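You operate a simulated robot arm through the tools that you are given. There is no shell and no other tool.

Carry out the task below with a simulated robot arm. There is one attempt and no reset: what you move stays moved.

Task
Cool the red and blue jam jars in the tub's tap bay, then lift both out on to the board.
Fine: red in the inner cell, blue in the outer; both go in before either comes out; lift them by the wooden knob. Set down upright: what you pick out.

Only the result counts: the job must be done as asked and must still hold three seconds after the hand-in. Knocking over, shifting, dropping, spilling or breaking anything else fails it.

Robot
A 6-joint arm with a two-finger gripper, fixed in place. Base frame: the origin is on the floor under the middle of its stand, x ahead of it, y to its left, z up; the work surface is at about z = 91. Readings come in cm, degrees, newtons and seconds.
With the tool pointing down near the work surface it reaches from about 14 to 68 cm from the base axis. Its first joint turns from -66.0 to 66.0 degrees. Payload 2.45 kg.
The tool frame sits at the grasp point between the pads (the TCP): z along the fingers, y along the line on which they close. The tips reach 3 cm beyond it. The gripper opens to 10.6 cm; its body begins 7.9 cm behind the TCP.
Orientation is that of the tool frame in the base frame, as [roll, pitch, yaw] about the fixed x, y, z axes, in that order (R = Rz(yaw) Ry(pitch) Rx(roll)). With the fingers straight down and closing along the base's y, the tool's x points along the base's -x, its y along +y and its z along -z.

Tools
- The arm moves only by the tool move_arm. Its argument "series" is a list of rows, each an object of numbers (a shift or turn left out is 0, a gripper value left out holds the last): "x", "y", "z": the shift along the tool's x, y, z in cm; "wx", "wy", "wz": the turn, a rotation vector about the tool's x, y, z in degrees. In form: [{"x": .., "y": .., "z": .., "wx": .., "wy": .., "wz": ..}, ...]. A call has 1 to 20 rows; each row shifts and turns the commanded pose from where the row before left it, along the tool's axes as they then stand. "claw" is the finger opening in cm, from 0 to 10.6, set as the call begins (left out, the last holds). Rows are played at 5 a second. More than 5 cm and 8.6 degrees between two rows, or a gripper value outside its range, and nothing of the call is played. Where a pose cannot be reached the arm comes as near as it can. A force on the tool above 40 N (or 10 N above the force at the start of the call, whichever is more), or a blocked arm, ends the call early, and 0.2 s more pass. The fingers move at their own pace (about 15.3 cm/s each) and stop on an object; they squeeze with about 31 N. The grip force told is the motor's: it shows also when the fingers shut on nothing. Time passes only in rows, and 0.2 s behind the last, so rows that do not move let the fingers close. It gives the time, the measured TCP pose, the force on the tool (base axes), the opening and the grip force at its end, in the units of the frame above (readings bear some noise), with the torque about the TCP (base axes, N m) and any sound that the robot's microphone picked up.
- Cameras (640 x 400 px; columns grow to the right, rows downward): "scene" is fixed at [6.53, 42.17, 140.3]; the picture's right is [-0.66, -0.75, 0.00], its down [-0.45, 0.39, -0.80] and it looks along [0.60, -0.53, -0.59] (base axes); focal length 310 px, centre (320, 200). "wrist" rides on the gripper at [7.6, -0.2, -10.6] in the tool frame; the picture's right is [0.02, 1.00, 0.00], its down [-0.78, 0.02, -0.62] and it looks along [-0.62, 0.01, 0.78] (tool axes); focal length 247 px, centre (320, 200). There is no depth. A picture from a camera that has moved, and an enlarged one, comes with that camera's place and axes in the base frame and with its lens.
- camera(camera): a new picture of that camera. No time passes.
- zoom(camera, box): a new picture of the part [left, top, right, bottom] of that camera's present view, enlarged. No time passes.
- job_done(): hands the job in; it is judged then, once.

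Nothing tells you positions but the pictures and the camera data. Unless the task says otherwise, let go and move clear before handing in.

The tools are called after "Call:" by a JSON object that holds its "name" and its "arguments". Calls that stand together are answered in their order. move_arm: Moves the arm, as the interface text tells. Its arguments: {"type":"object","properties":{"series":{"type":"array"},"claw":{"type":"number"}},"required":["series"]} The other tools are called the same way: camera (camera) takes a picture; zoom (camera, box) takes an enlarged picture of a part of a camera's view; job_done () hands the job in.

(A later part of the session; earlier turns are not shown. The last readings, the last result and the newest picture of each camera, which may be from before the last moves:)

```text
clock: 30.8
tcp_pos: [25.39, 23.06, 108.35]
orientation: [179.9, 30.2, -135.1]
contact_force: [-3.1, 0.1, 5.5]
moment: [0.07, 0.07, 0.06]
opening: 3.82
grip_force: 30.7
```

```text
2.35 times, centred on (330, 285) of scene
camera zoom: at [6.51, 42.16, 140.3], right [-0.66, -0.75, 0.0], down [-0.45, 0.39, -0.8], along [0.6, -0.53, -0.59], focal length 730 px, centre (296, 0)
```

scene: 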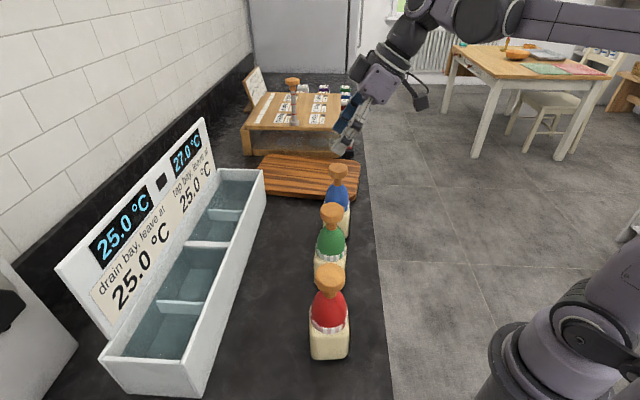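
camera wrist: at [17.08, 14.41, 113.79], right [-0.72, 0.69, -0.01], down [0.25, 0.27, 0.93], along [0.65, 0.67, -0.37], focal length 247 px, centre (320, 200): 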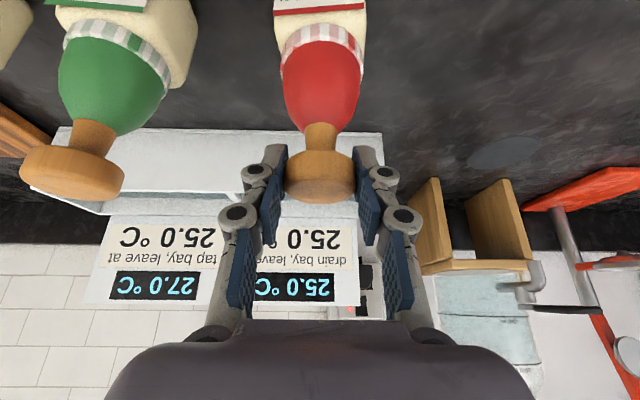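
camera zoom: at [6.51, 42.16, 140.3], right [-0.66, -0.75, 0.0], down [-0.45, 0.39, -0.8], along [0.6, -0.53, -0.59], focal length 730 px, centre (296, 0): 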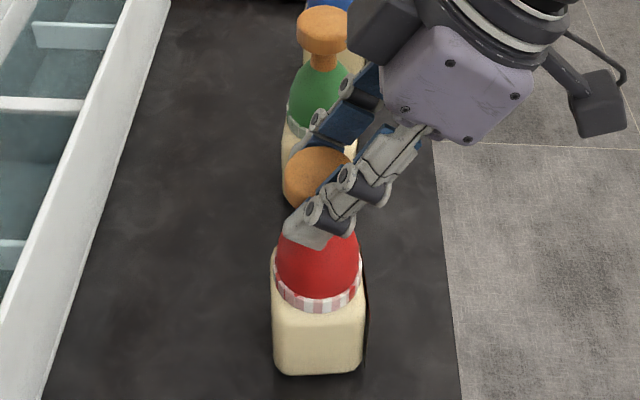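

The grip holds at 3.8 cm. I'll lift vertically by about 3 cm and check that the jar hangs upright.

Call:
{"name": "move_arm", "arguments": {"series": [{"x": -0.25, "z": -0.433}, {"x": -0.5, "z": -0.866}, {"x": -0.75, "z": -1.3}, {}]}}

Call:
{"name": "camera", "arguments": {"camera": "wrist"}}

Call:
{"name": "zoom", "arguments": {"camera": "scene", "box": [270, 200, 390, 370]}}

```text
clock: 31.8
tcp_pos: [25.56, 22.95, 111.37]
orientation: [-180.0, 30.1, -134.9]
contact_force: [-0.5, -0.1, -5.7]
moment: [-0.02, -0.01, -0.02]
opening: 3.78
grip_force: 30.7
```

```text
taken
camera wrist: at [17.17, 14.37, 116.72], right [-0.72, 0.69, -0.01], down [0.25, 0.27, 0.93], along [0.65, 0.67, -0.37], focal length 247 px, centre (320, 200)
```

wrist: 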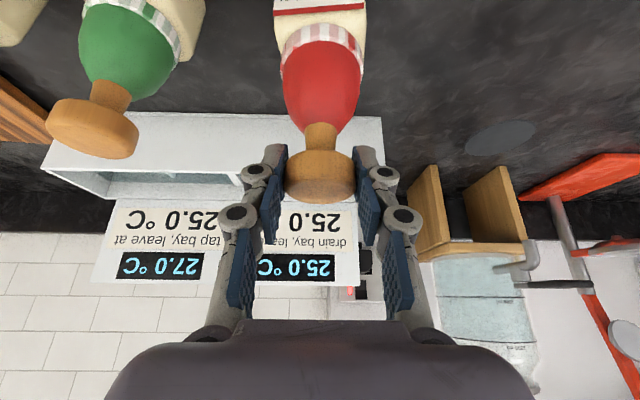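

```text
2.35 times, centred on (330, 285) of scene
camera zoom: at [6.53, 42.17, 140.3], right [-0.66, -0.75, 0.0], down [-0.45, 0.39, -0.8], along [0.6, -0.53, -0.59], focal length 730 px, centre (296, 0)
```

zoom: 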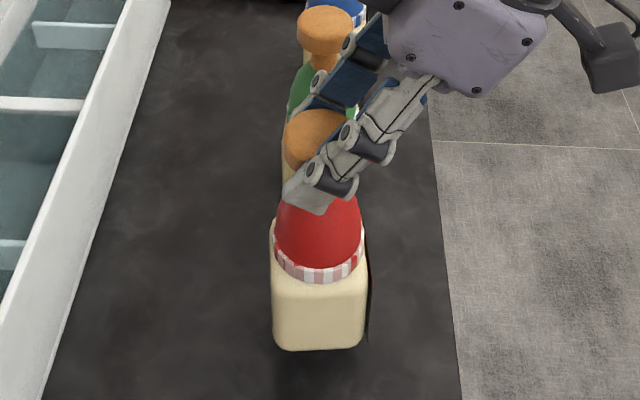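

The jar hangs upright. I'll lift it to a carry height of 121.3 and move it over the inner cell at (56.5, 25.5).

Call:
{"name": "move_arm", "arguments": {"series": [{"x": -1.65, "z": -2.86}, {"x": -1.65, "z": -2.86}, {"x": -1.65, "z": -2.86}, {"x": -1.0, "y": -1.0, "z": 0.59}, {"x": -2.0, "y": -2.0, "z": 1.155}, {"x": -2.2, "y": -2.15, "z": 1.27}, {"x": -2.2, "y": -2.15, "z": 1.27}, {"x": -2.2, "y": -2.15, "z": 1.27}, {"x": -2.2, "y": -2.15, "z": 1.27}, {"x": -2.2, "y": -2.15, "z": 1.27}, {"x": -2.2, "y": -2.15, "z": 1.27}, {"x": -2.0, "y": -2.0, "z": 1.155}, {"x": -1.5, "y": -1.5, "z": 0.87}, {"x": -0.8, "y": -0.67, "z": 0.45}, {}, {}]}}

Call:
{"name": "camera", "arguments": {"camera": "wrist"}}

Call:
{"name": "camera", "arguments": {"camera": "scene"}}

Call:
{"name": "zoom", "arguments": {"camera": "scene", "box": [150, 100, 310, 300]}}

```text
clock: 35.2
tcp_pos: [56.53, 25.6, 121.42]
orientation: [-180.0, 29.9, -135.0]
contact_force: [-0.3, -0.1, -5.0]
moment: [-0.05, 0.01, 0.0]
opening: 3.8
grip_force: 30.7
```

```text
taken
camera wrist: at [48.08, 17.01, 126.76], right [-0.72, 0.69, -0.01], down [0.25, 0.27, 0.93], along [0.65, 0.67, -0.37], focal length 247 px, centre (320, 200)
```

wrist: 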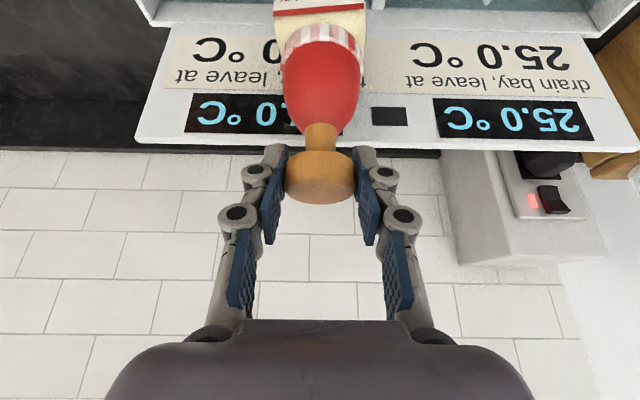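

```text
taken
```

scene: 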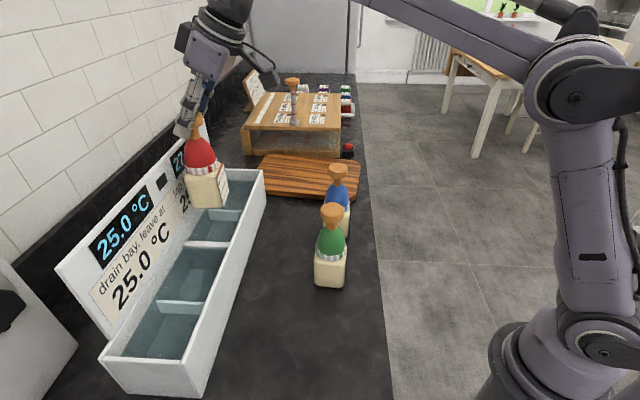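

```text
2.00 times, centred on (230, 200) of scene
camera zoom: at [6.54, 42.17, 140.3], right [-0.66, -0.75, 0.0], down [-0.45, 0.39, -0.8], along [0.6, -0.53, -0.59], focal length 620 px, centre (500, 200)
```

zoom: 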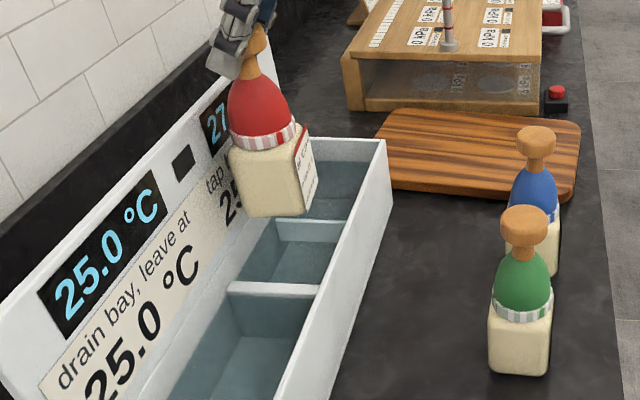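

The picture matches my estimate: red is centred over the inner cell with about 2 cm of room on each side. I'll lower most of the way and check the force and display.

Call:
{"name": "move_arm", "arguments": {"series": [{"x": 1.0, "z": 1.732}, {"x": 1.25, "z": 2.165}, {"x": 1.25, "z": 2.165}, {"x": 1.0, "z": 1.732}, {"x": 0.75, "z": 1.3}, {}]}}

Call:
{"name": "camera", "arguments": {"camera": "scene"}}

Call:
{"name": "zoom", "arguments": {"camera": "scene", "box": [150, 100, 310, 300]}}

Call:
{"name": "camera", "arguments": {"camera": "wrist"}}

```text
clock: 36.6
tcp_pos: [56.25, 25.54, 110.77]
orientation: [180.0, 30.1, -134.9]
contact_force: [-0.8, -0.1, -5.3]
moment: [-0.02, 0.03, -0.02]
opening: 3.82
grip_force: 31.3
```

```text
taken
```

scene: 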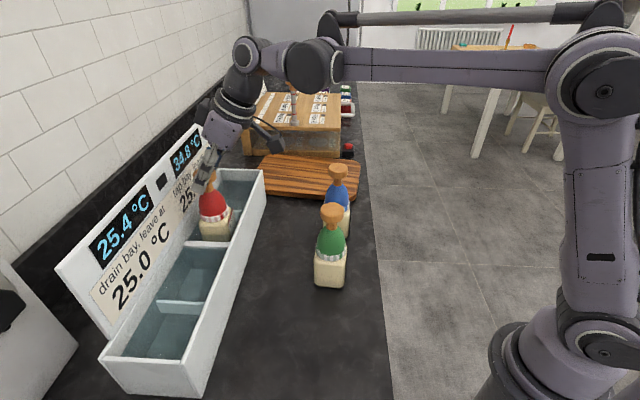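

```text
2.00 times, centred on (230, 200) of scene
camera zoom: at [6.54, 42.17, 140.3], right [-0.66, -0.75, 0.0], down [-0.45, 0.39, -0.8], along [0.6, -0.53, -0.59], focal length 620 px, centre (500, 200)
```

zoom: 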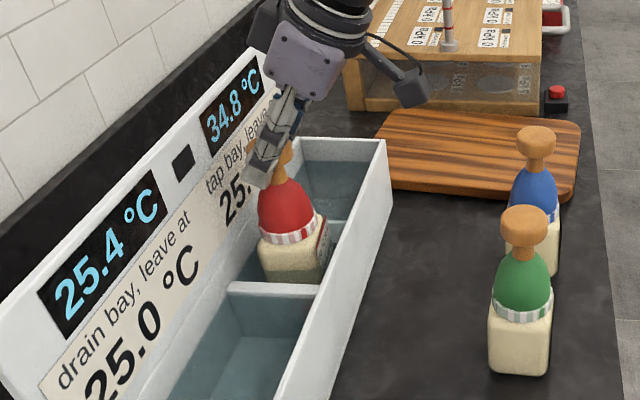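

```text
taken
camera wrist: at [47.94, 16.98, 116.1], right [-0.72, 0.69, -0.01], down [0.25, 0.27, 0.93], along [0.65, 0.67, -0.37], focal length 247 px, centre (320, 200)
```

wrist: 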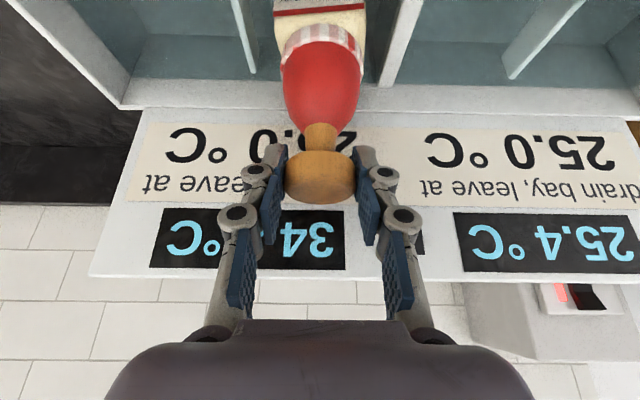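

Putting red in took the tap bay to 34.8, which is 27 + 20 % × (66 − 27), and the drain bay rose to 25.4. I'll lower red to the floor of the cell in small steps.

Call:
{"name": "move_arm", "arguments": {"series": [{"x": 0.2, "z": 0.346}, {"x": 0.15, "z": 0.26}, {}]}}

Call:
{"name": "zoom", "arguments": {"camera": "scene", "box": [80, 100, 240, 300]}}

```text
clock: 37.4
tcp_pos: [56.35, 25.52, 110.03]
orientation: [180.0, 30.0, -135.0]
contact_force: [-0.4, -0.1, -5.1]
moment: [-0.01, 0.0, 0.0]
opening: 3.78
grip_force: 31.0
```

```text
2.00 times, centred on (160, 200) of scene
camera zoom: at [6.54, 42.17, 140.3], right [-0.66, -0.75, 0.0], down [-0.45, 0.39, -0.8], along [0.6, -0.53, -0.59], focal length 620 px, centre (640, 200)
```

zoom: 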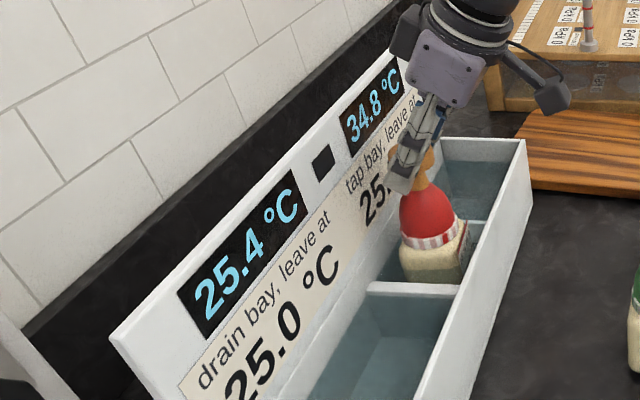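

The displays hold at 34.8 and 25.4, so each jar causes a one-time step and there is no drift. I'll keep lowering until it touches.

Call:
{"name": "move_arm", "arguments": {"series": [{"x": 0.1, "z": 0.173}, {"x": 0.1, "z": 0.173}, {}]}}

```text
clock: 38.2
tcp_pos: [56.42, 25.54, 109.54]
orientation: [180.0, 30.0, -134.9]
contact_force: [-0.2, 0.5, -5.7]
moment: [-0.04, -0.02, 0.04]
opening: 3.81
grip_force: 31.5
```

Call:
{"name": "move_arm", "arguments": {"series": [{"x": 0.08, "z": 0.14}, {"x": 0.07, "z": 0.12}, {}]}}

```text
clock: 39.0
tcp_pos: [56.43, 25.51, 109.33]
orientation: [179.9, 30.0, -135.0]
contact_force: [0.3, 0.4, -4.9]
moment: [-0.04, 0.04, 0.04]
opening: 3.81
grip_force: 30.8
```

Call:
{"name": "move_arm", "arguments": {"series": [{"x": 0.07, "z": 0.12}, {"x": 0.06, "z": 0.1}, {}]}}

```text
clock: 39.8
tcp_pos: [56.45, 25.47, 109.2]
orientation: [179.9, 30.1, -135.0]
contact_force: [-3.3, -3.7, 8.2]
moment: [-0.34, -0.11, -0.08]
opening: 3.81
grip_force: 31.0
```

Red has touched the floor of the inner cell. I'll open to 6.6 and lift the hand straight up.

Call:
{"name": "move_arm", "arguments": {"series": [{}, {}], "claw": 6.6}}

Call:
{"name": "move_arm", "arguments": {"series": [{"x": -1.0, "z": -1.732}, {"x": -2.0, "z": -3.46}, {"x": -2.0, "z": -3.46}, {}]}}

Call:
{"name": "camera", "arguments": {"camera": "scene"}}

Call:
{"name": "zoom", "arguments": {"camera": "scene", "box": [80, 100, 290, 300]}}

Call:
{"name": "camera", "arguments": {"camera": "wrist"}}

```text
clock: 40.4
tcp_pos: [56.39, 25.53, 109.13]
orientation: [-179.9, 30.0, -134.9]
contact_force: [0.1, 0.0, 0.1]
moment: [0.03, 0.02, -0.02]
opening: 6.59
grip_force: 0.2
```

```text
clock: 41.4
tcp_pos: [56.2, 25.37, 119.24]
orientation: [-180.0, 29.9, -135.0]
contact_force: [0.9, 1.2, 0.5]
moment: [0.02, -0.02, 0.01]
opening: 6.59
grip_force: 0.1
```

```text
taken
```

scene: 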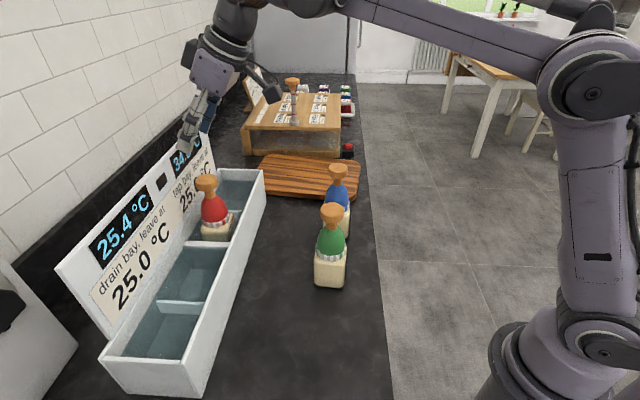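

```text
2.00 times, centred on (185, 200) of scene
camera zoom: at [6.53, 42.17, 140.3], right [-0.66, -0.75, 0.0], down [-0.45, 0.39, -0.8], along [0.6, -0.53, -0.59], focal length 620 px, centre (590, 200)
```

zoom: 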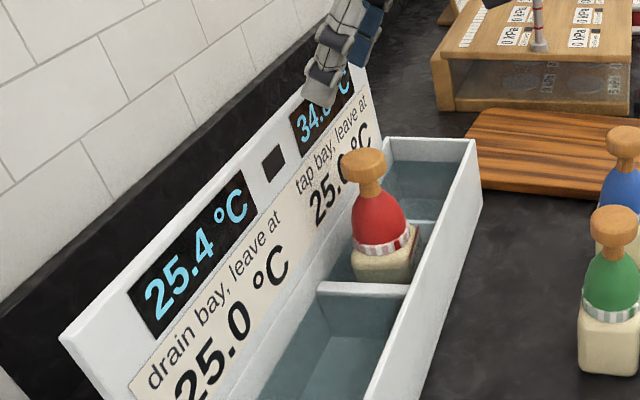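

```text
taken
camera wrist: at [47.92, 16.76, 124.61], right [-0.72, 0.69, -0.01], down [0.25, 0.27, 0.93], along [0.65, 0.67, -0.37], focal length 247 px, centre (320, 200)
```

wrist: 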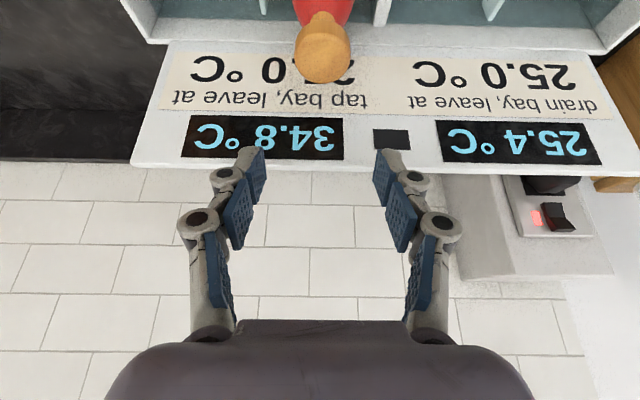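

The readings are still 34.8 and 25.4, with red standing upright in the inner cell. Next I'll go over blue with the same tilt.

Call:
{"name": "move_arm", "arguments": {"series": [{"x": 2.98, "y": -1.0, "z": -1.72}, {"x": 2.98, "y": -1.0, "z": -1.72}, {"x": 2.98, "y": -1.0, "z": -1.72}, {"x": 2.98, "y": -1.0, "z": -1.72}, {"x": 2.98, "y": -1.0, "z": -1.72}, {"x": 2.98, "y": -1.0, "z": -1.72}, {"x": 2.98, "y": -1.0, "z": -1.72}, {"x": 1.55, "z": 2.68}, {"x": 1.55, "z": 2.68}, {}], "claw": 7}}

Call:
{"name": "camera", "arguments": {"camera": "wrist"}}

Call:
{"name": "zoom", "arguments": {"camera": "wrist", "box": [260, 60, 380, 160]}}

Call:
{"name": "camera", "arguments": {"camera": "scene"}}

```text
clock: 43.6
tcp_pos: [44.31, 3.46, 112.99]
orientation: [-179.9, 30.0, -134.9]
contact_force: [-0.2, 0.2, 0.3]
moment: [0.01, -0.01, -0.01]
opening: 6.98
grip_force: 0.1
```

```text
taken
camera wrist: at [35.97, -5.14, 118.35], right [-0.72, 0.69, -0.01], down [0.25, 0.27, 0.93], along [0.65, 0.67, -0.37], focal length 247 px, centre (320, 200)
```

wrist: 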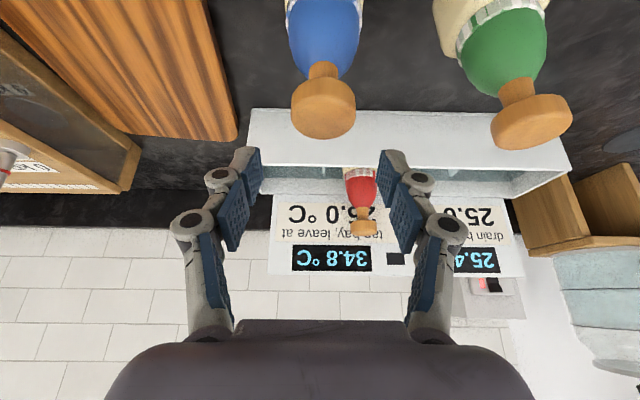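

```text
4.00 times, centred on (320, 110) of wrist
camera zoom: at [35.97, -5.14, 118.35], right [-0.72, 0.69, -0.01], down [0.25, 0.27, 0.93], along [0.65, 0.67, -0.37], focal length 988 px, centre (320, 560)
```

zoom: 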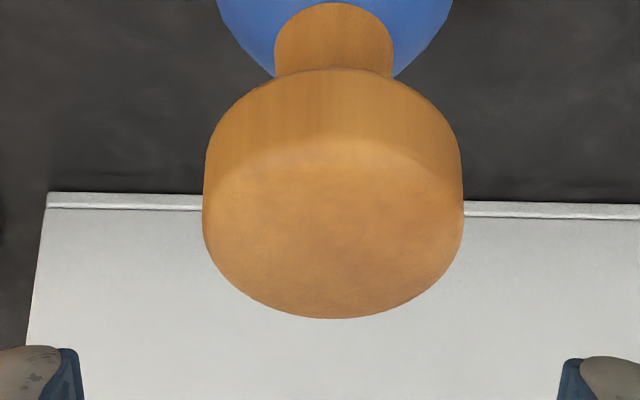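

```text
taken
```

scene: 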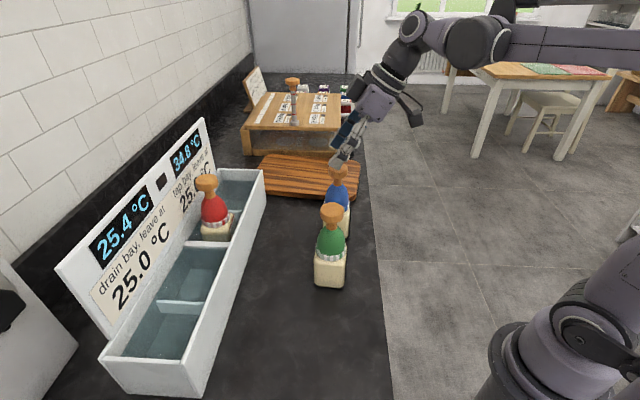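

Blue is centred the same way, with its top at z of about 108.5. I'll descend, grip and lift slightly.

Call:
{"name": "move_arm", "arguments": {"series": [{"x": 1.22, "z": 1.96}, {"x": 1.21, "z": 1.95}, {}]}}

Call:
{"name": "move_arm", "arguments": {"series": [{}, {}, {}], "claw": 0}}

Call:
{"name": "move_arm", "arguments": {"series": [{"x": -0.25, "z": -0.433}, {"x": -0.5, "z": -0.866}, {"x": -0.75, "z": -1.3}, {}]}}

Call:
{"name": "camera", "arguments": {"camera": "wrist"}}

Call:
{"name": "zoom", "arguments": {"camera": "scene", "box": [270, 100, 390, 300]}}

```text
clock: 44.4
tcp_pos: [44.24, 3.38, 108.38]
orientation: [-180.0, 30.0, -134.9]
contact_force: [0.2, 0.5, 0.3]
moment: [0.0, 0.0, -0.02]
opening: 7.03
grip_force: 0.0
```

```text
clock: 45.2
tcp_pos: [44.21, 3.48, 108.44]
orientation: [179.9, 30.0, -135.0]
contact_force: [-2.5, -1.0, 3.6]
moment: [0.05, 0.07, 0.01]
opening: 3.83
grip_force: 30.6
```

```text
clock: 46.2
tcp_pos: [44.2, 3.57, 111.53]
orientation: [180.0, 30.0, -134.8]
contact_force: [-0.9, 0.1, -5.2]
moment: [0.0, 0.05, -0.02]
opening: 3.83
grip_force: 30.8
```

```text
taken
camera wrist: at [35.85, -5.16, 116.79], right [-0.72, 0.69, -0.01], down [0.25, 0.27, 0.93], along [0.65, 0.67, -0.37], focal length 247 px, centre (320, 200)
```

wrist: 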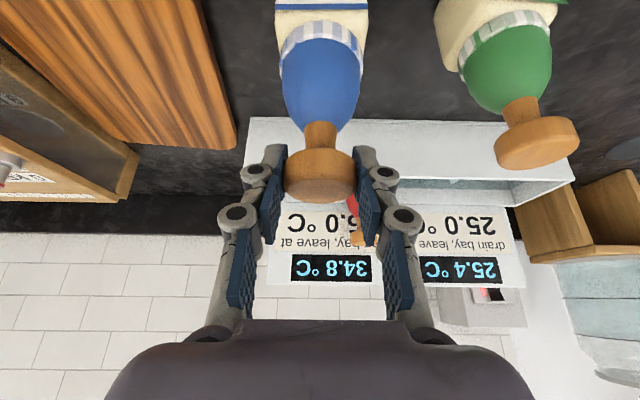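

```text
2.00 times, centred on (330, 200) of scene
camera zoom: at [6.54, 42.17, 140.3], right [-0.66, -0.75, 0.0], down [-0.45, 0.39, -0.8], along [0.6, -0.53, -0.59], focal length 620 px, centre (300, 200)
```

zoom: 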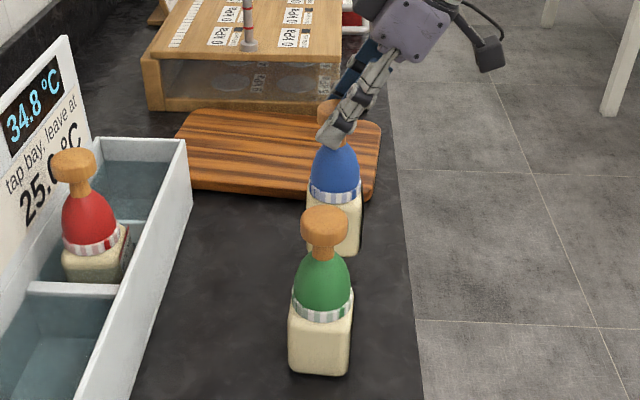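

Blue hangs upright. I'll raise it to a carry height of about 120.3 and bring it over the outer cell at (64.5, 17.5).

Call:
{"name": "move_arm", "arguments": {"series": [{"x": -1.47, "z": -2.54}, {"x": -1.47, "z": -2.54}, {"x": -1.46, "z": -2.54}, {"x": -1.05, "y": -0.2275, "z": 0.605}, {"x": -2.1, "y": -0.455, "z": 1.21}, {"x": -2.93, "y": -0.637, "z": 1.694}, {"x": -2.93, "y": -0.637, "z": 1.694}, {"x": -2.93, "y": -0.637, "z": 1.694}, {"x": -2.93, "y": -0.637, "z": 1.694}, {"x": -2.93, "y": -0.637, "z": 1.694}, {"x": -2.1, "y": -0.455, "z": 1.21}, {"x": -1.05, "y": -0.2275, "z": 0.605}, {}, {}]}}

Call:
{"name": "camera", "arguments": {"camera": "wrist"}}

Call:
{"name": "zoom", "arguments": {"camera": "scene", "box": [130, 80, 310, 300]}}

```text
clock: 49.2
tcp_pos: [64.71, 17.27, 120.0]
orientation: [180.0, 30.1, -134.9]
contact_force: [0.6, 0.7, -5.7]
moment: [-0.04, 0.03, 0.0]
opening: 3.81
grip_force: 31.0
```

```text
taken
camera wrist: at [56.34, 8.68, 125.43], right [-0.72, 0.69, -0.01], down [0.25, 0.27, 0.93], along [0.65, 0.67, -0.37], focal length 247 px, centre (320, 200)
```

wrist: 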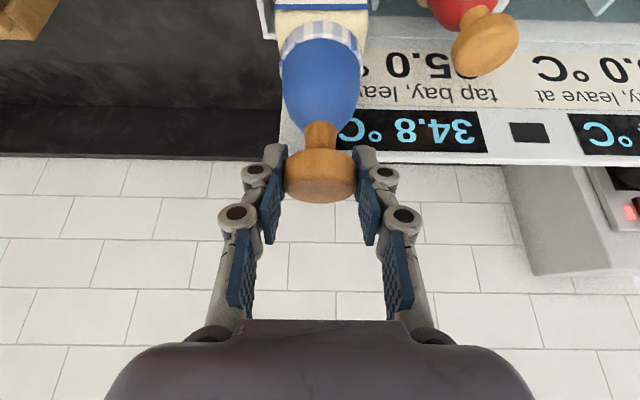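

```text
1.82 times, centred on (220, 190) of scene
camera zoom: at [6.54, 42.17, 140.3], right [-0.66, -0.75, 0.0], down [-0.45, 0.39, -0.8], along [0.6, -0.53, -0.59], focal length 564 px, centre (502, 218)
```

zoom: 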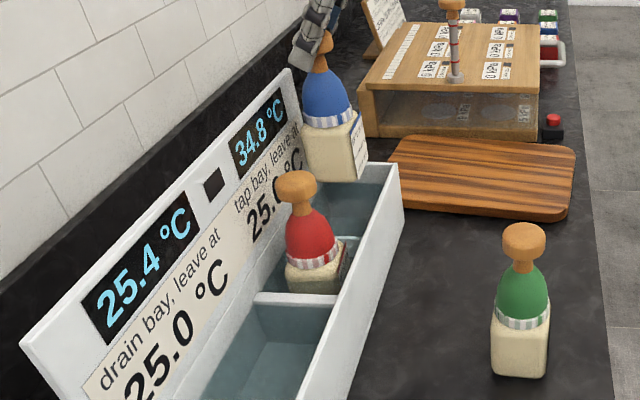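

Blue is over the outer cell. I'll shift 0.3 cm toward the cell centre and lower it.

Call:
{"name": "move_arm", "arguments": {"series": [{"y": 0.3}, {"x": 1.0, "z": 1.732}, {"x": 1.25, "z": 2.165}, {"x": 1.25, "z": 2.165}, {"x": 1.0, "z": 1.732}, {"x": 0.45, "z": 0.78}, {}]}}

Call:
{"name": "zoom", "arguments": {"camera": "scene", "box": [80, 80, 290, 300]}}

Call:
{"name": "camera", "arguments": {"camera": "wrist"}}

```text
clock: 50.8
tcp_pos: [64.3, 17.54, 110.08]
orientation: [180.0, 30.0, -134.9]
contact_force: [-0.1, -0.2, -5.0]
moment: [0.0, 0.0, 0.03]
opening: 3.84
grip_force: 30.6
```

```text
1.82 times, centred on (185, 190) of scene
camera zoom: at [6.54, 42.17, 140.3], right [-0.66, -0.75, 0.0], down [-0.45, 0.39, -0.8], along [0.6, -0.53, -0.59], focal length 564 px, centre (566, 218)
```

zoom: 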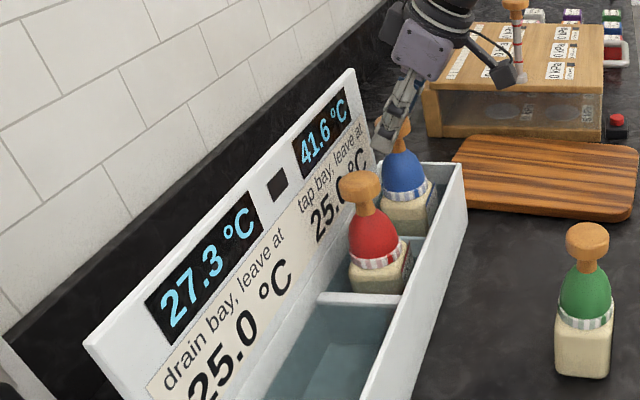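

```text
taken
camera wrist: at [55.99, 8.97, 115.61], right [-0.72, 0.69, -0.01], down [0.25, 0.27, 0.93], along [0.65, 0.67, -0.37], focal length 247 px, centre (320, 200)
```

wrist: 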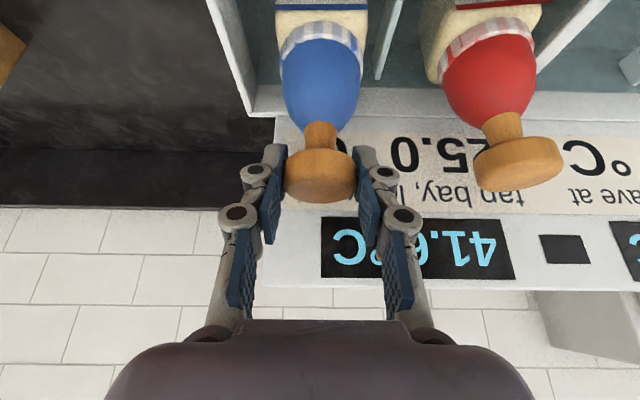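

Blue going in took the tap bay to 41.6 and the drain bay to 27.3, so the displaced water spills over into the drain. That is inside the cards' "out 32 to 44" window. I'll settle blue on the floor of the cell.

Call:
{"name": "move_arm", "arguments": {"series": [{"x": 0.15, "z": 0.26}, {"x": 0.15, "z": 0.26}, {}]}}

Call:
{"name": "move_arm", "arguments": {"series": [{"x": 0.06, "z": 0.1}, {"x": 0.06, "z": 0.1}, {}]}}

```text
clock: 51.6
tcp_pos: [64.36, 17.65, 109.71]
orientation: [-179.9, 30.0, -134.9]
contact_force: [-0.3, -0.1, -4.0]
moment: [-0.01, 0.01, -0.04]
opening: 3.83
grip_force: 30.9
```

```text
clock: 52.4
tcp_pos: [64.44, 17.41, 109.36]
orientation: [180.0, 30.0, -135.0]
contact_force: [0.0, 0.6, -5.2]
moment: [-0.06, 0.03, 0.0]
opening: 3.83
grip_force: 31.3
```

Call:
{"name": "move_arm", "arguments": {"series": [{"x": 0.06, "z": 0.1}, {"x": 0.05, "z": 0.09}, {}]}}

Call:
{"name": "zoom", "arguments": {"camera": "scene", "box": [80, 80, 290, 300]}}

```text
clock: 53.2
tcp_pos: [64.45, 17.48, 109.21]
orientation: [180.0, 29.9, -135.0]
contact_force: [-0.6, 0.8, -5.4]
moment: [0.01, 0.03, -0.01]
opening: 3.81
grip_force: 31.3
```

```text
1.82 times, centred on (185, 190) of scene
camera zoom: at [6.54, 42.17, 140.3], right [-0.66, -0.75, 0.0], down [-0.45, 0.39, -0.8], along [0.6, -0.53, -0.59], focal length 564 px, centre (566, 218)
```

zoom: 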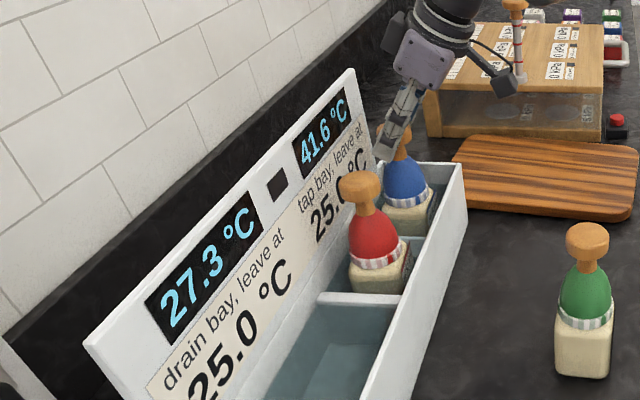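

Call:
{"name": "move_arm", "arguments": {"series": [{"x": 0.05, "z": 0.09}, {"x": 0.04, "z": 0.07}, {}]}}

```text
clock: 54.0
tcp_pos: [64.33, 17.54, 109.12]
orientation: [-180.0, 30.4, -135.0]
contact_force: [0.9, -2.2, 26.9]
moment: [-0.17, 0.09, 0.0]
opening: 3.81
grip_force: 31.2
```

Blue is on the floor of the outer cell. I'll open the fingers, wait a few seconds with the hand clear of the knob, and watch the displays.

Call:
{"name": "move_arm", "arguments": {"series": [{}, {}, {"x": -0.5, "z": -0.866}, {"x": -2, "z": -3.46}, {}, {}, {}, {}, {}, {}, {}, {}, {}, {}, {}], "claw": 6.6}}

Call:
{"name": "zoom", "arguments": {"camera": "scene", "box": [80, 80, 290, 300]}}

Call:
{"name": "camera", "arguments": {"camera": "wrist"}}

```text
clock: 57.2
tcp_pos: [64.37, 17.5, 114.0]
orientation: [-179.9, 30.0, -134.9]
contact_force: [-0.4, -0.4, -0.1]
moment: [0.03, 0.01, 0.03]
opening: 6.61
grip_force: 0.1
```

```text
1.82 times, centred on (185, 190) of scene
camera zoom: at [6.53, 42.17, 140.3], right [-0.66, -0.75, 0.0], down [-0.45, 0.39, -0.8], along [0.6, -0.53, -0.59], focal length 564 px, centre (566, 218)
```

zoom: 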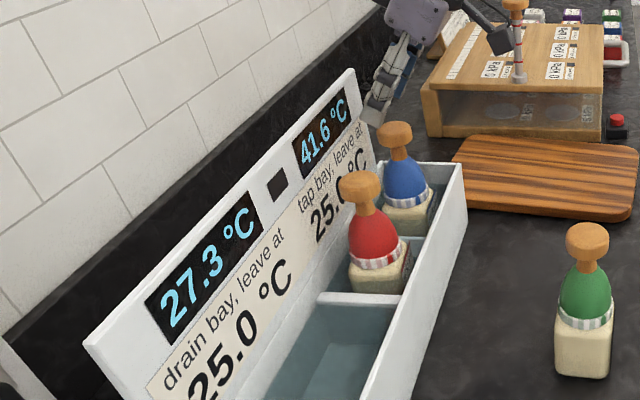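

```text
taken
camera wrist: at [56.06, 8.92, 119.43], right [-0.72, 0.69, -0.01], down [0.25, 0.27, 0.93], along [0.65, 0.67, -0.37], focal length 247 px, centre (320, 200)
```

wrist: 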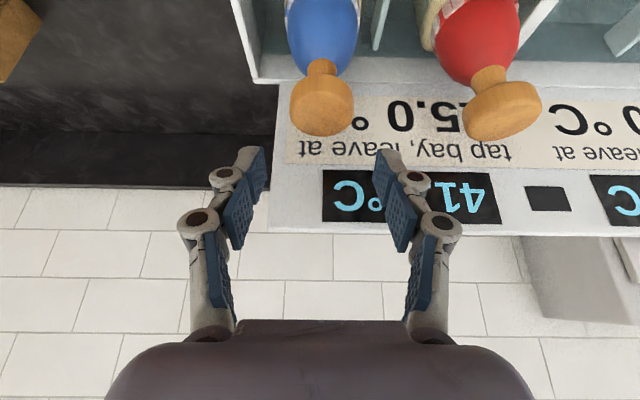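

With no drift, the water only changes when a jar goes in or out, and both jars are in with the tap bay at 41.6. I'll grip blue again and lift it straight up out of the water, then read the displays.

Call:
{"name": "move_arm", "arguments": {"series": [{"x": 1.2, "z": 2.08}, {"x": 1.2, "z": 2.08}, {}]}}

Call:
{"name": "camera", "arguments": {"camera": "wrist"}}

```text
clock: 58.0
tcp_pos: [64.31, 17.55, 109.36]
orientation: [180.0, 30.0, -134.9]
contact_force: [0.1, 0.2, -0.5]
moment: [-0.01, -0.02, 0.0]
opening: 6.6
grip_force: 0.1
```

```text
taken
camera wrist: at [56.0, 8.96, 114.68], right [-0.72, 0.69, -0.01], down [0.25, 0.27, 0.93], along [0.65, 0.67, -0.37], focal length 247 px, centre (320, 200)
```

wrist: 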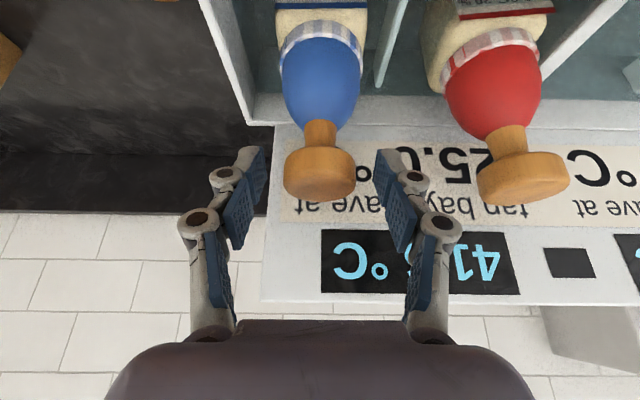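

The knob is between the pads. I'll close, then lift blue straight up.

Call:
{"name": "move_arm", "arguments": {"series": [{}, {}, {}], "claw": 0}}

Call:
{"name": "move_arm", "arguments": {"series": [{"x": -0.5, "z": -0.866}, {"x": -1.0, "z": -1.732}, {"x": -1.25, "z": -2.165}, {"x": -1.25, "z": -2.165}, {"x": -1.0, "z": -1.732}, {"x": -0.4, "z": -0.69}, {}]}}

Call:
{"name": "zoom", "arguments": {"camera": "scene", "box": [80, 80, 290, 300]}}

Call:
{"name": "camera", "arguments": {"camera": "wrist"}}

```text
clock: 58.8
tcp_pos: [64.32, 17.57, 109.39]
orientation: [180.0, 30.0, -134.9]
contact_force: [-2.8, -1.3, 4.5]
moment: [-0.06, 0.04, -0.03]
opening: 3.82
grip_force: 31.0
```

```text
clock: 60.4
tcp_pos: [64.24, 17.55, 120.09]
orientation: [180.0, 29.9, -134.9]
contact_force: [-0.2, -0.7, -5.6]
moment: [-0.01, 0.03, -0.03]
opening: 3.83
grip_force: 31.0
```

```text
1.82 times, centred on (185, 190) of scene
camera zoom: at [6.54, 42.17, 140.3], right [-0.66, -0.75, 0.0], down [-0.45, 0.39, -0.8], along [0.6, -0.53, -0.59], focal length 564 px, centre (566, 218)
```

zoom: 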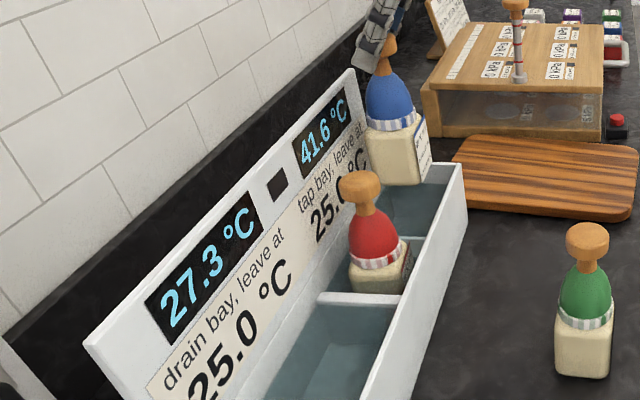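

```text
taken
camera wrist: at [55.91, 8.9, 125.46], right [-0.72, 0.69, -0.01], down [0.25, 0.27, 0.93], along [0.65, 0.67, -0.37], focal length 247 px, centre (320, 200)
```

wrist: 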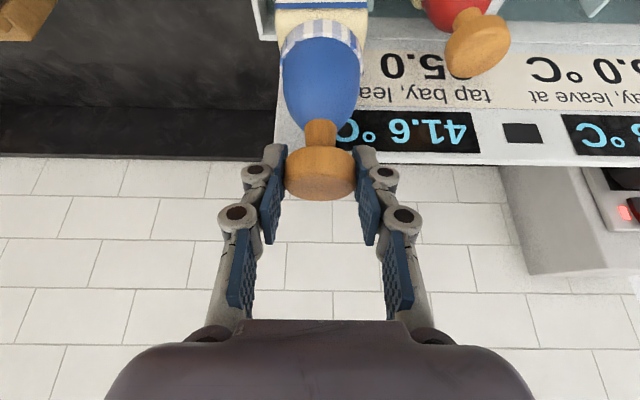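

The displays did not change when blue came out: 41.6 and 27.3. I'll look more closely at the dark square between the two displays and at the rest of the tub.

Call:
{"name": "zoom", "arguments": {"camera": "wrist", "box": [480, 90, 580, 170]}}

Call:
{"name": "zoom", "arguments": {"camera": "scene", "box": [140, 150, 190, 210]}}

Call:
{"name": "zoom", "arguments": {"camera": "scene", "box": [230, 60, 370, 170]}}

Call:
{"name": "zoom", "arguments": {"camera": "scene", "box": [0, 240, 100, 400]}}

```text
5.00 times, centred on (530, 130) of wrist
camera zoom: at [55.91, 8.9, 125.46], right [-0.72, 0.69, -0.01], down [0.25, 0.27, 0.93], along [0.65, 0.67, -0.37], focal length 1235 px, centre (-730, 550)
```

zoom: 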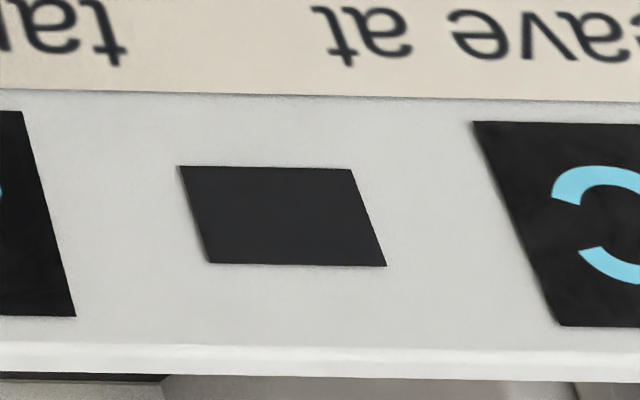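

```text
6.67 times, centred on (165, 180) of scene
camera zoom: at [6.54, 42.17, 140.3], right [-0.66, -0.75, 0.0], down [-0.45, 0.39, -0.8], along [0.6, -0.53, -0.59], focal length 2067 px, centre (1353, 333)
```

zoom: 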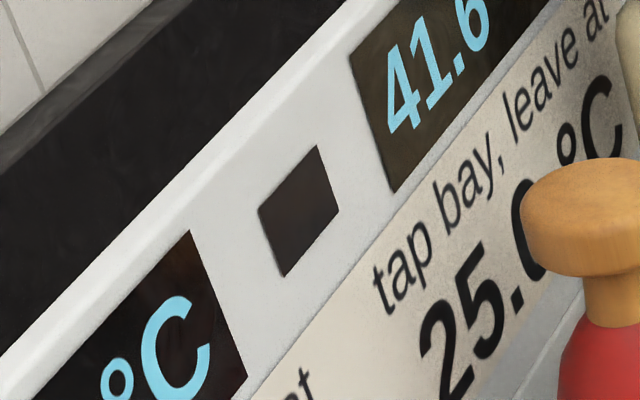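

```text
3.64 times, centred on (300, 115) of scene
camera zoom: at [6.54, 42.17, 140.3], right [-0.66, -0.75, 0.0], down [-0.45, 0.39, -0.8], along [0.6, -0.53, -0.59], focal length 1128 px, centre (393, 509)
```

zoom: 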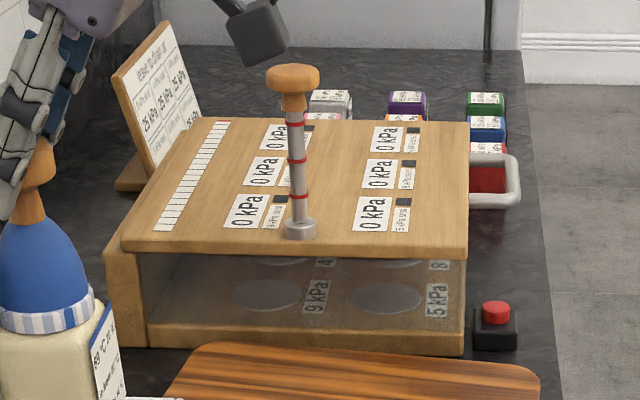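

```text
2.50 times, centred on (50, 320) of scene
camera zoom: at [6.54, 42.17, 140.3], right [-0.66, -0.75, 0.0], down [-0.45, 0.39, -0.8], along [0.6, -0.53, -0.59], focal length 775 px, centre (995, -100)
```

zoom: 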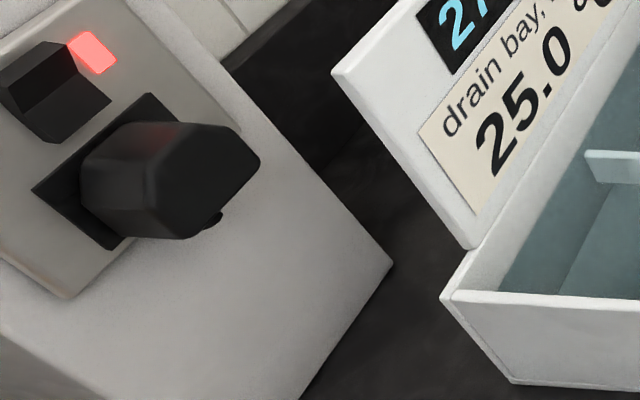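

That square is a flat, unlit lamp rather than a button. I'll carry blue over the tub end towards the board, then re-read the displays and check the board position.

Call:
{"name": "move_arm", "arguments": {"series": [{"x": 1.1, "y": -0.8, "z": -0.63}, {"x": 2.18, "y": -1.6, "z": -1.26}, {"x": 2.18, "y": -1.6, "z": -1.26}, {"x": 2.18, "y": -1.6, "z": -1.26}, {"x": 2.18, "y": -1.6, "z": -1.26}, {"x": 1.1, "y": -0.8, "z": -0.63}, {}, {}]}}

Call:
{"name": "camera", "arguments": {"camera": "wrist"}}

Call:
{"name": "camera", "arguments": {"camera": "scene"}}

Call:
{"name": "zoom", "arguments": {"camera": "scene", "box": [80, 80, 290, 300]}}

```text
clock: 62.2
tcp_pos: [61.14, 3.06, 120.07]
orientation: [-180.0, 29.9, -135.0]
contact_force: [0.1, 0.0, -4.9]
moment: [-0.02, 0.04, -0.02]
opening: 3.83
grip_force: 31.2
```

```text
taken
camera wrist: at [52.85, -5.62, 125.42], right [-0.72, 0.69, -0.01], down [0.25, 0.27, 0.93], along [0.65, 0.67, -0.37], focal length 247 px, centre (320, 200)
```

wrist: 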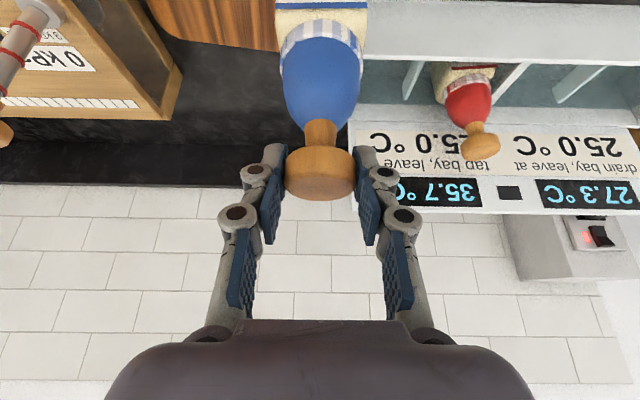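

```text
taken
```

scene: 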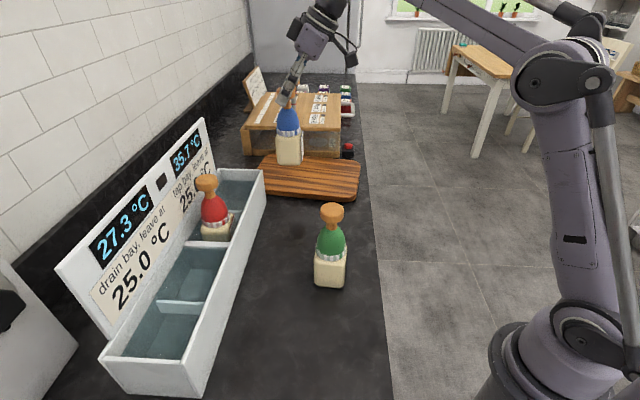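

```text
1.82 times, centred on (185, 190) of scene
camera zoom: at [6.54, 42.17, 140.3], right [-0.66, -0.75, 0.0], down [-0.45, 0.39, -0.8], along [0.6, -0.53, -0.59], focal length 564 px, centre (566, 218)
```

zoom: 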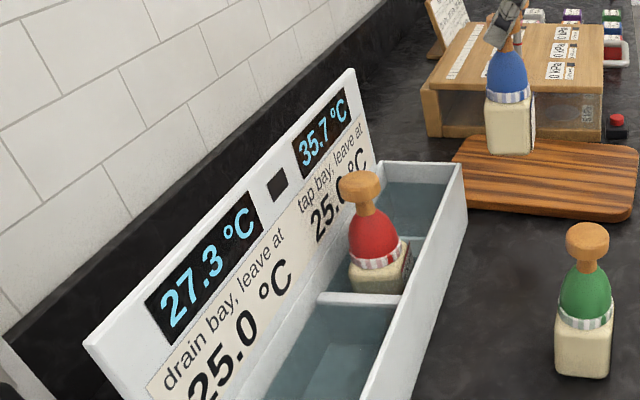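

With blue clear of the tub, the tap bay dropped to 35.7. That fits a 20 % refill with tap water at 12 °C. I'll wait briefly to see whether the value keeps falling or holds.

Call:
{"name": "move_arm", "arguments": {"series": [{}, {}, {}, {}, {}, {}, {}, {}, {}, {}]}}

Call:
{"name": "zoom", "arguments": {"camera": "scene", "box": [80, 80, 290, 300]}}

Call:
{"name": "zoom", "arguments": {"camera": "wrist", "box": [360, 100, 640, 260]}}

Call:
{"name": "zoom", "arguments": {"camera": "scene", "box": [230, 130, 390, 230]}}

```text
clock: 64.4
tcp_pos: [61.07, 2.88, 119.92]
orientation: [180.0, 30.1, -134.9]
contact_force: [0.3, 0.1, -5.1]
moment: [0.0, 0.03, -0.01]
opening: 3.81
grip_force: 31.2
```

```text
1.82 times, centred on (185, 190) of scene
camera zoom: at [6.54, 42.17, 140.3], right [-0.66, -0.75, 0.0], down [-0.45, 0.39, -0.8], along [0.6, -0.53, -0.59], focal length 564 px, centre (566, 218)
```

zoom: 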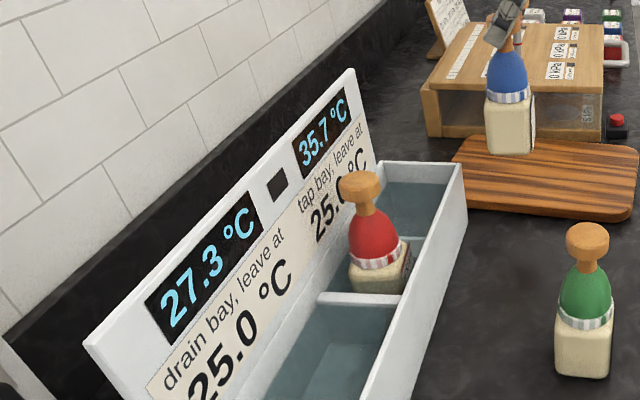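

```text
2.29 times, centred on (500, 180) of wrist
camera zoom: at [52.86, -5.61, 125.42], right [-0.72, 0.69, -0.01], down [0.25, 0.27, 0.93], along [0.65, 0.67, -0.37], focal length 564 px, centre (-91, 246)
```

zoom: 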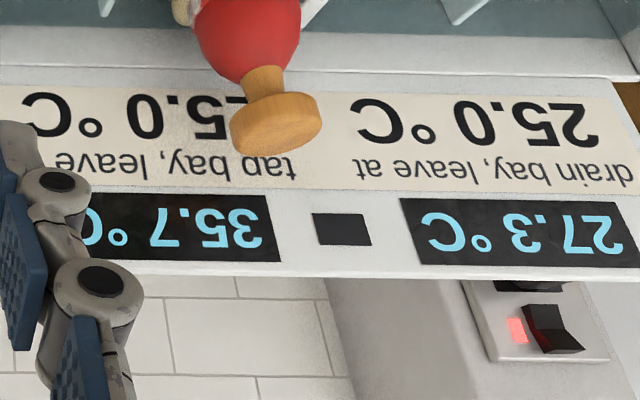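

```text
4.00 times, centred on (310, 180) of scene
camera zoom: at [6.54, 42.17, 140.3], right [-0.66, -0.75, 0.0], down [-0.45, 0.39, -0.8], along [0.6, -0.53, -0.59], focal length 1240 px, centre (360, 280)
```

zoom: 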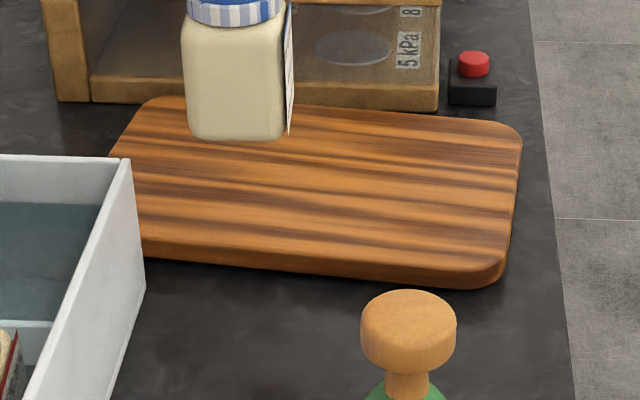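

The readings hold at 35.7 and 27.3 with nothing drifting, and red's exit at 35.7 will still be inside its 32 to 44 window. I'll bring blue over the far-right part of the board at about (62.2, -14.5).

Call:
{"name": "move_arm", "arguments": {"series": [{"x": 1.0, "y": -1.1, "z": -0.12}, {"x": 2.07, "y": -2.18, "z": -0.25}, {"x": 2.3, "y": -2.4, "z": -0.28}, {"x": 2.3, "y": -2.4, "z": -0.28}, {"x": 2.07, "y": -2.18, "z": -0.25}, {"x": 1.67, "y": -1.82, "z": -0.21}, {"x": 1.0, "y": -1.0, "z": -0.12}, {}]}}

Call:
{"name": "camera", "arguments": {"camera": "wrist"}}

Call:
{"name": "camera", "arguments": {"camera": "scene"}}

Call:
{"name": "zoom", "arguments": {"camera": "scene", "box": [230, 70, 390, 230]}}

```text
clock: 66.2
tcp_pos: [62.23, -14.36, 115.02]
orientation: [-180.0, 30.0, -134.9]
contact_force: [0.2, -0.1, -4.9]
moment: [-0.02, 0.04, -0.01]
opening: 3.84
grip_force: 30.9
```

```text
taken
camera wrist: at [53.86, -23.03, 120.48], right [-0.72, 0.69, -0.01], down [0.25, 0.27, 0.93], along [0.65, 0.67, -0.37], focal length 247 px, centre (320, 200)
```

wrist: 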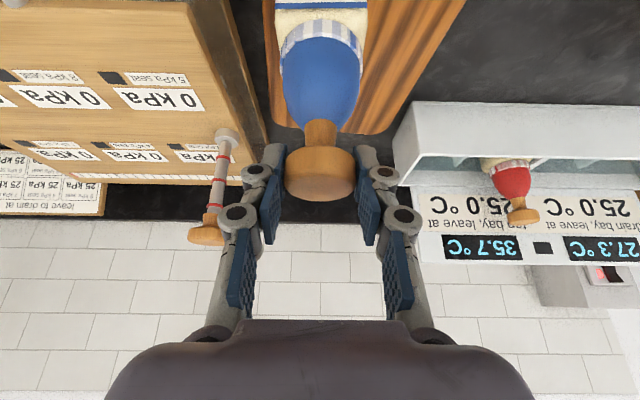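

```text
taken
```

scene: 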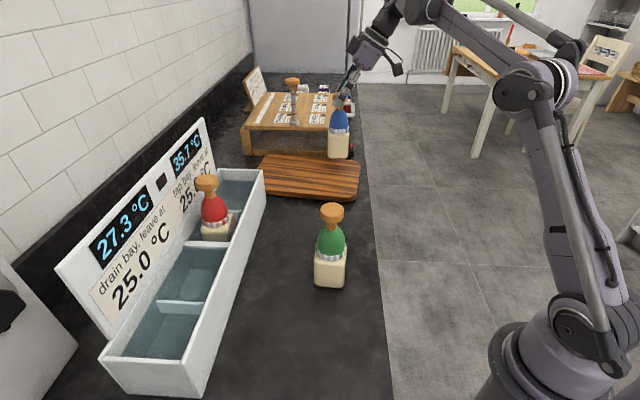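

```text
2.50 times, centred on (310, 150) of scene
camera zoom: at [6.54, 42.16, 140.3], right [-0.66, -0.75, 0.0], down [-0.45, 0.39, -0.8], along [0.6, -0.53, -0.59], focal length 775 px, centre (345, 325)
```

zoom: 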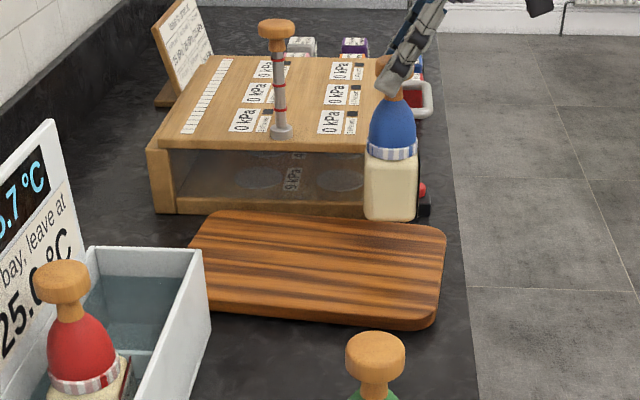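

The landing point projects well inside the board. I'll lower to just above it and then settle gently.

Call:
{"name": "move_arm", "arguments": {"series": [{"x": 0.9, "z": 1.56}, {"x": 0.8, "z": 1.386}, {"x": 0.5, "z": 0.866}, {}]}}

Call:
{"name": "zoom", "arguments": {"camera": "scene", "box": [260, 90, 390, 220]}}

```text
clock: 67.2
tcp_pos: [62.23, -14.39, 110.98]
orientation: [-179.9, 30.1, -135.1]
contact_force: [0.3, -4.6, 26.2]
moment: [-0.28, 0.15, -0.04]
opening: 3.83
grip_force: 31.0
```

```text
3.08 times, centred on (325, 155) of scene
camera zoom: at [6.48, 42.16, 140.3], right [-0.66, -0.75, 0.0], down [-0.44, 0.39, -0.8], along [0.6, -0.53, -0.59], focal length 954 px, centre (305, 338)
```

zoom: 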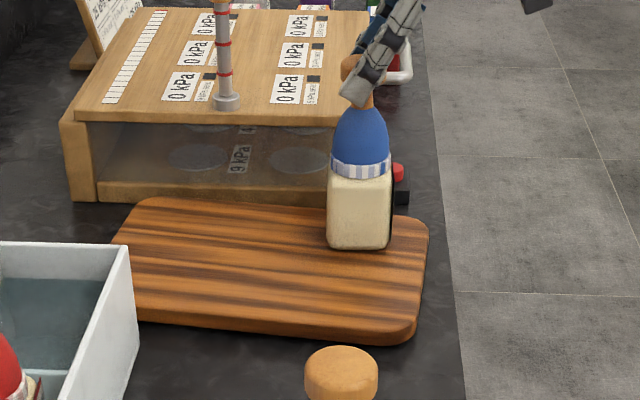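

Blue has touched the board, whose top is at z of about 93.4. I'll relieve the press slightly, then open and check that it stands.

Call:
{"name": "move_arm", "arguments": {"series": [{"x": -0.15, "z": -0.26}, {}]}}

Call:
{"name": "move_arm", "arguments": {"series": [{}, {}, {}], "claw": 5.8}}

Call:
{"name": "camera", "arguments": {"camera": "wrist"}}

Call:
{"name": "zoom", "arguments": {"camera": "scene", "box": [260, 90, 390, 220]}}

```text
clock: 67.8
tcp_pos: [62.11, -14.37, 111.02]
orientation: [-180.0, 30.0, -135.0]
contact_force: [2.4, -0.3, -0.6]
moment: [0.19, -0.39, -0.1]
opening: 3.85
grip_force: 30.5
```

```text
clock: 68.6
tcp_pos: [62.14, -14.42, 111.18]
orientation: [180.0, 29.9, -134.9]
contact_force: [0.4, 0.1, -0.4]
moment: [-0.03, -0.01, -0.01]
opening: 5.78
grip_force: 0.0
```

```text
taken
camera wrist: at [53.88, -23.05, 116.42], right [-0.72, 0.69, -0.01], down [0.25, 0.27, 0.93], along [0.65, 0.67, -0.37], focal length 247 px, centre (320, 200)
```

wrist: 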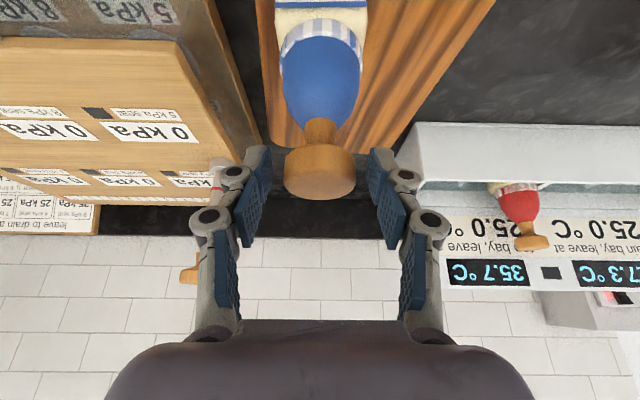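

```text
3.08 times, centred on (325, 155) of scene
camera zoom: at [6.53, 42.17, 140.3], right [-0.66, -0.75, 0.0], down [-0.45, 0.39, -0.8], along [0.6, -0.53, -0.59], focal length 954 px, centre (305, 338)
```

zoom: 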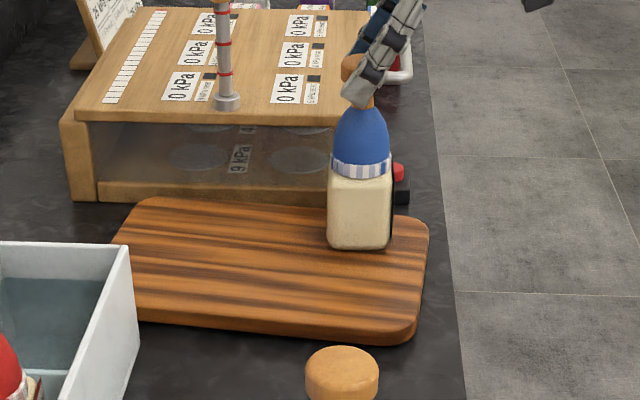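

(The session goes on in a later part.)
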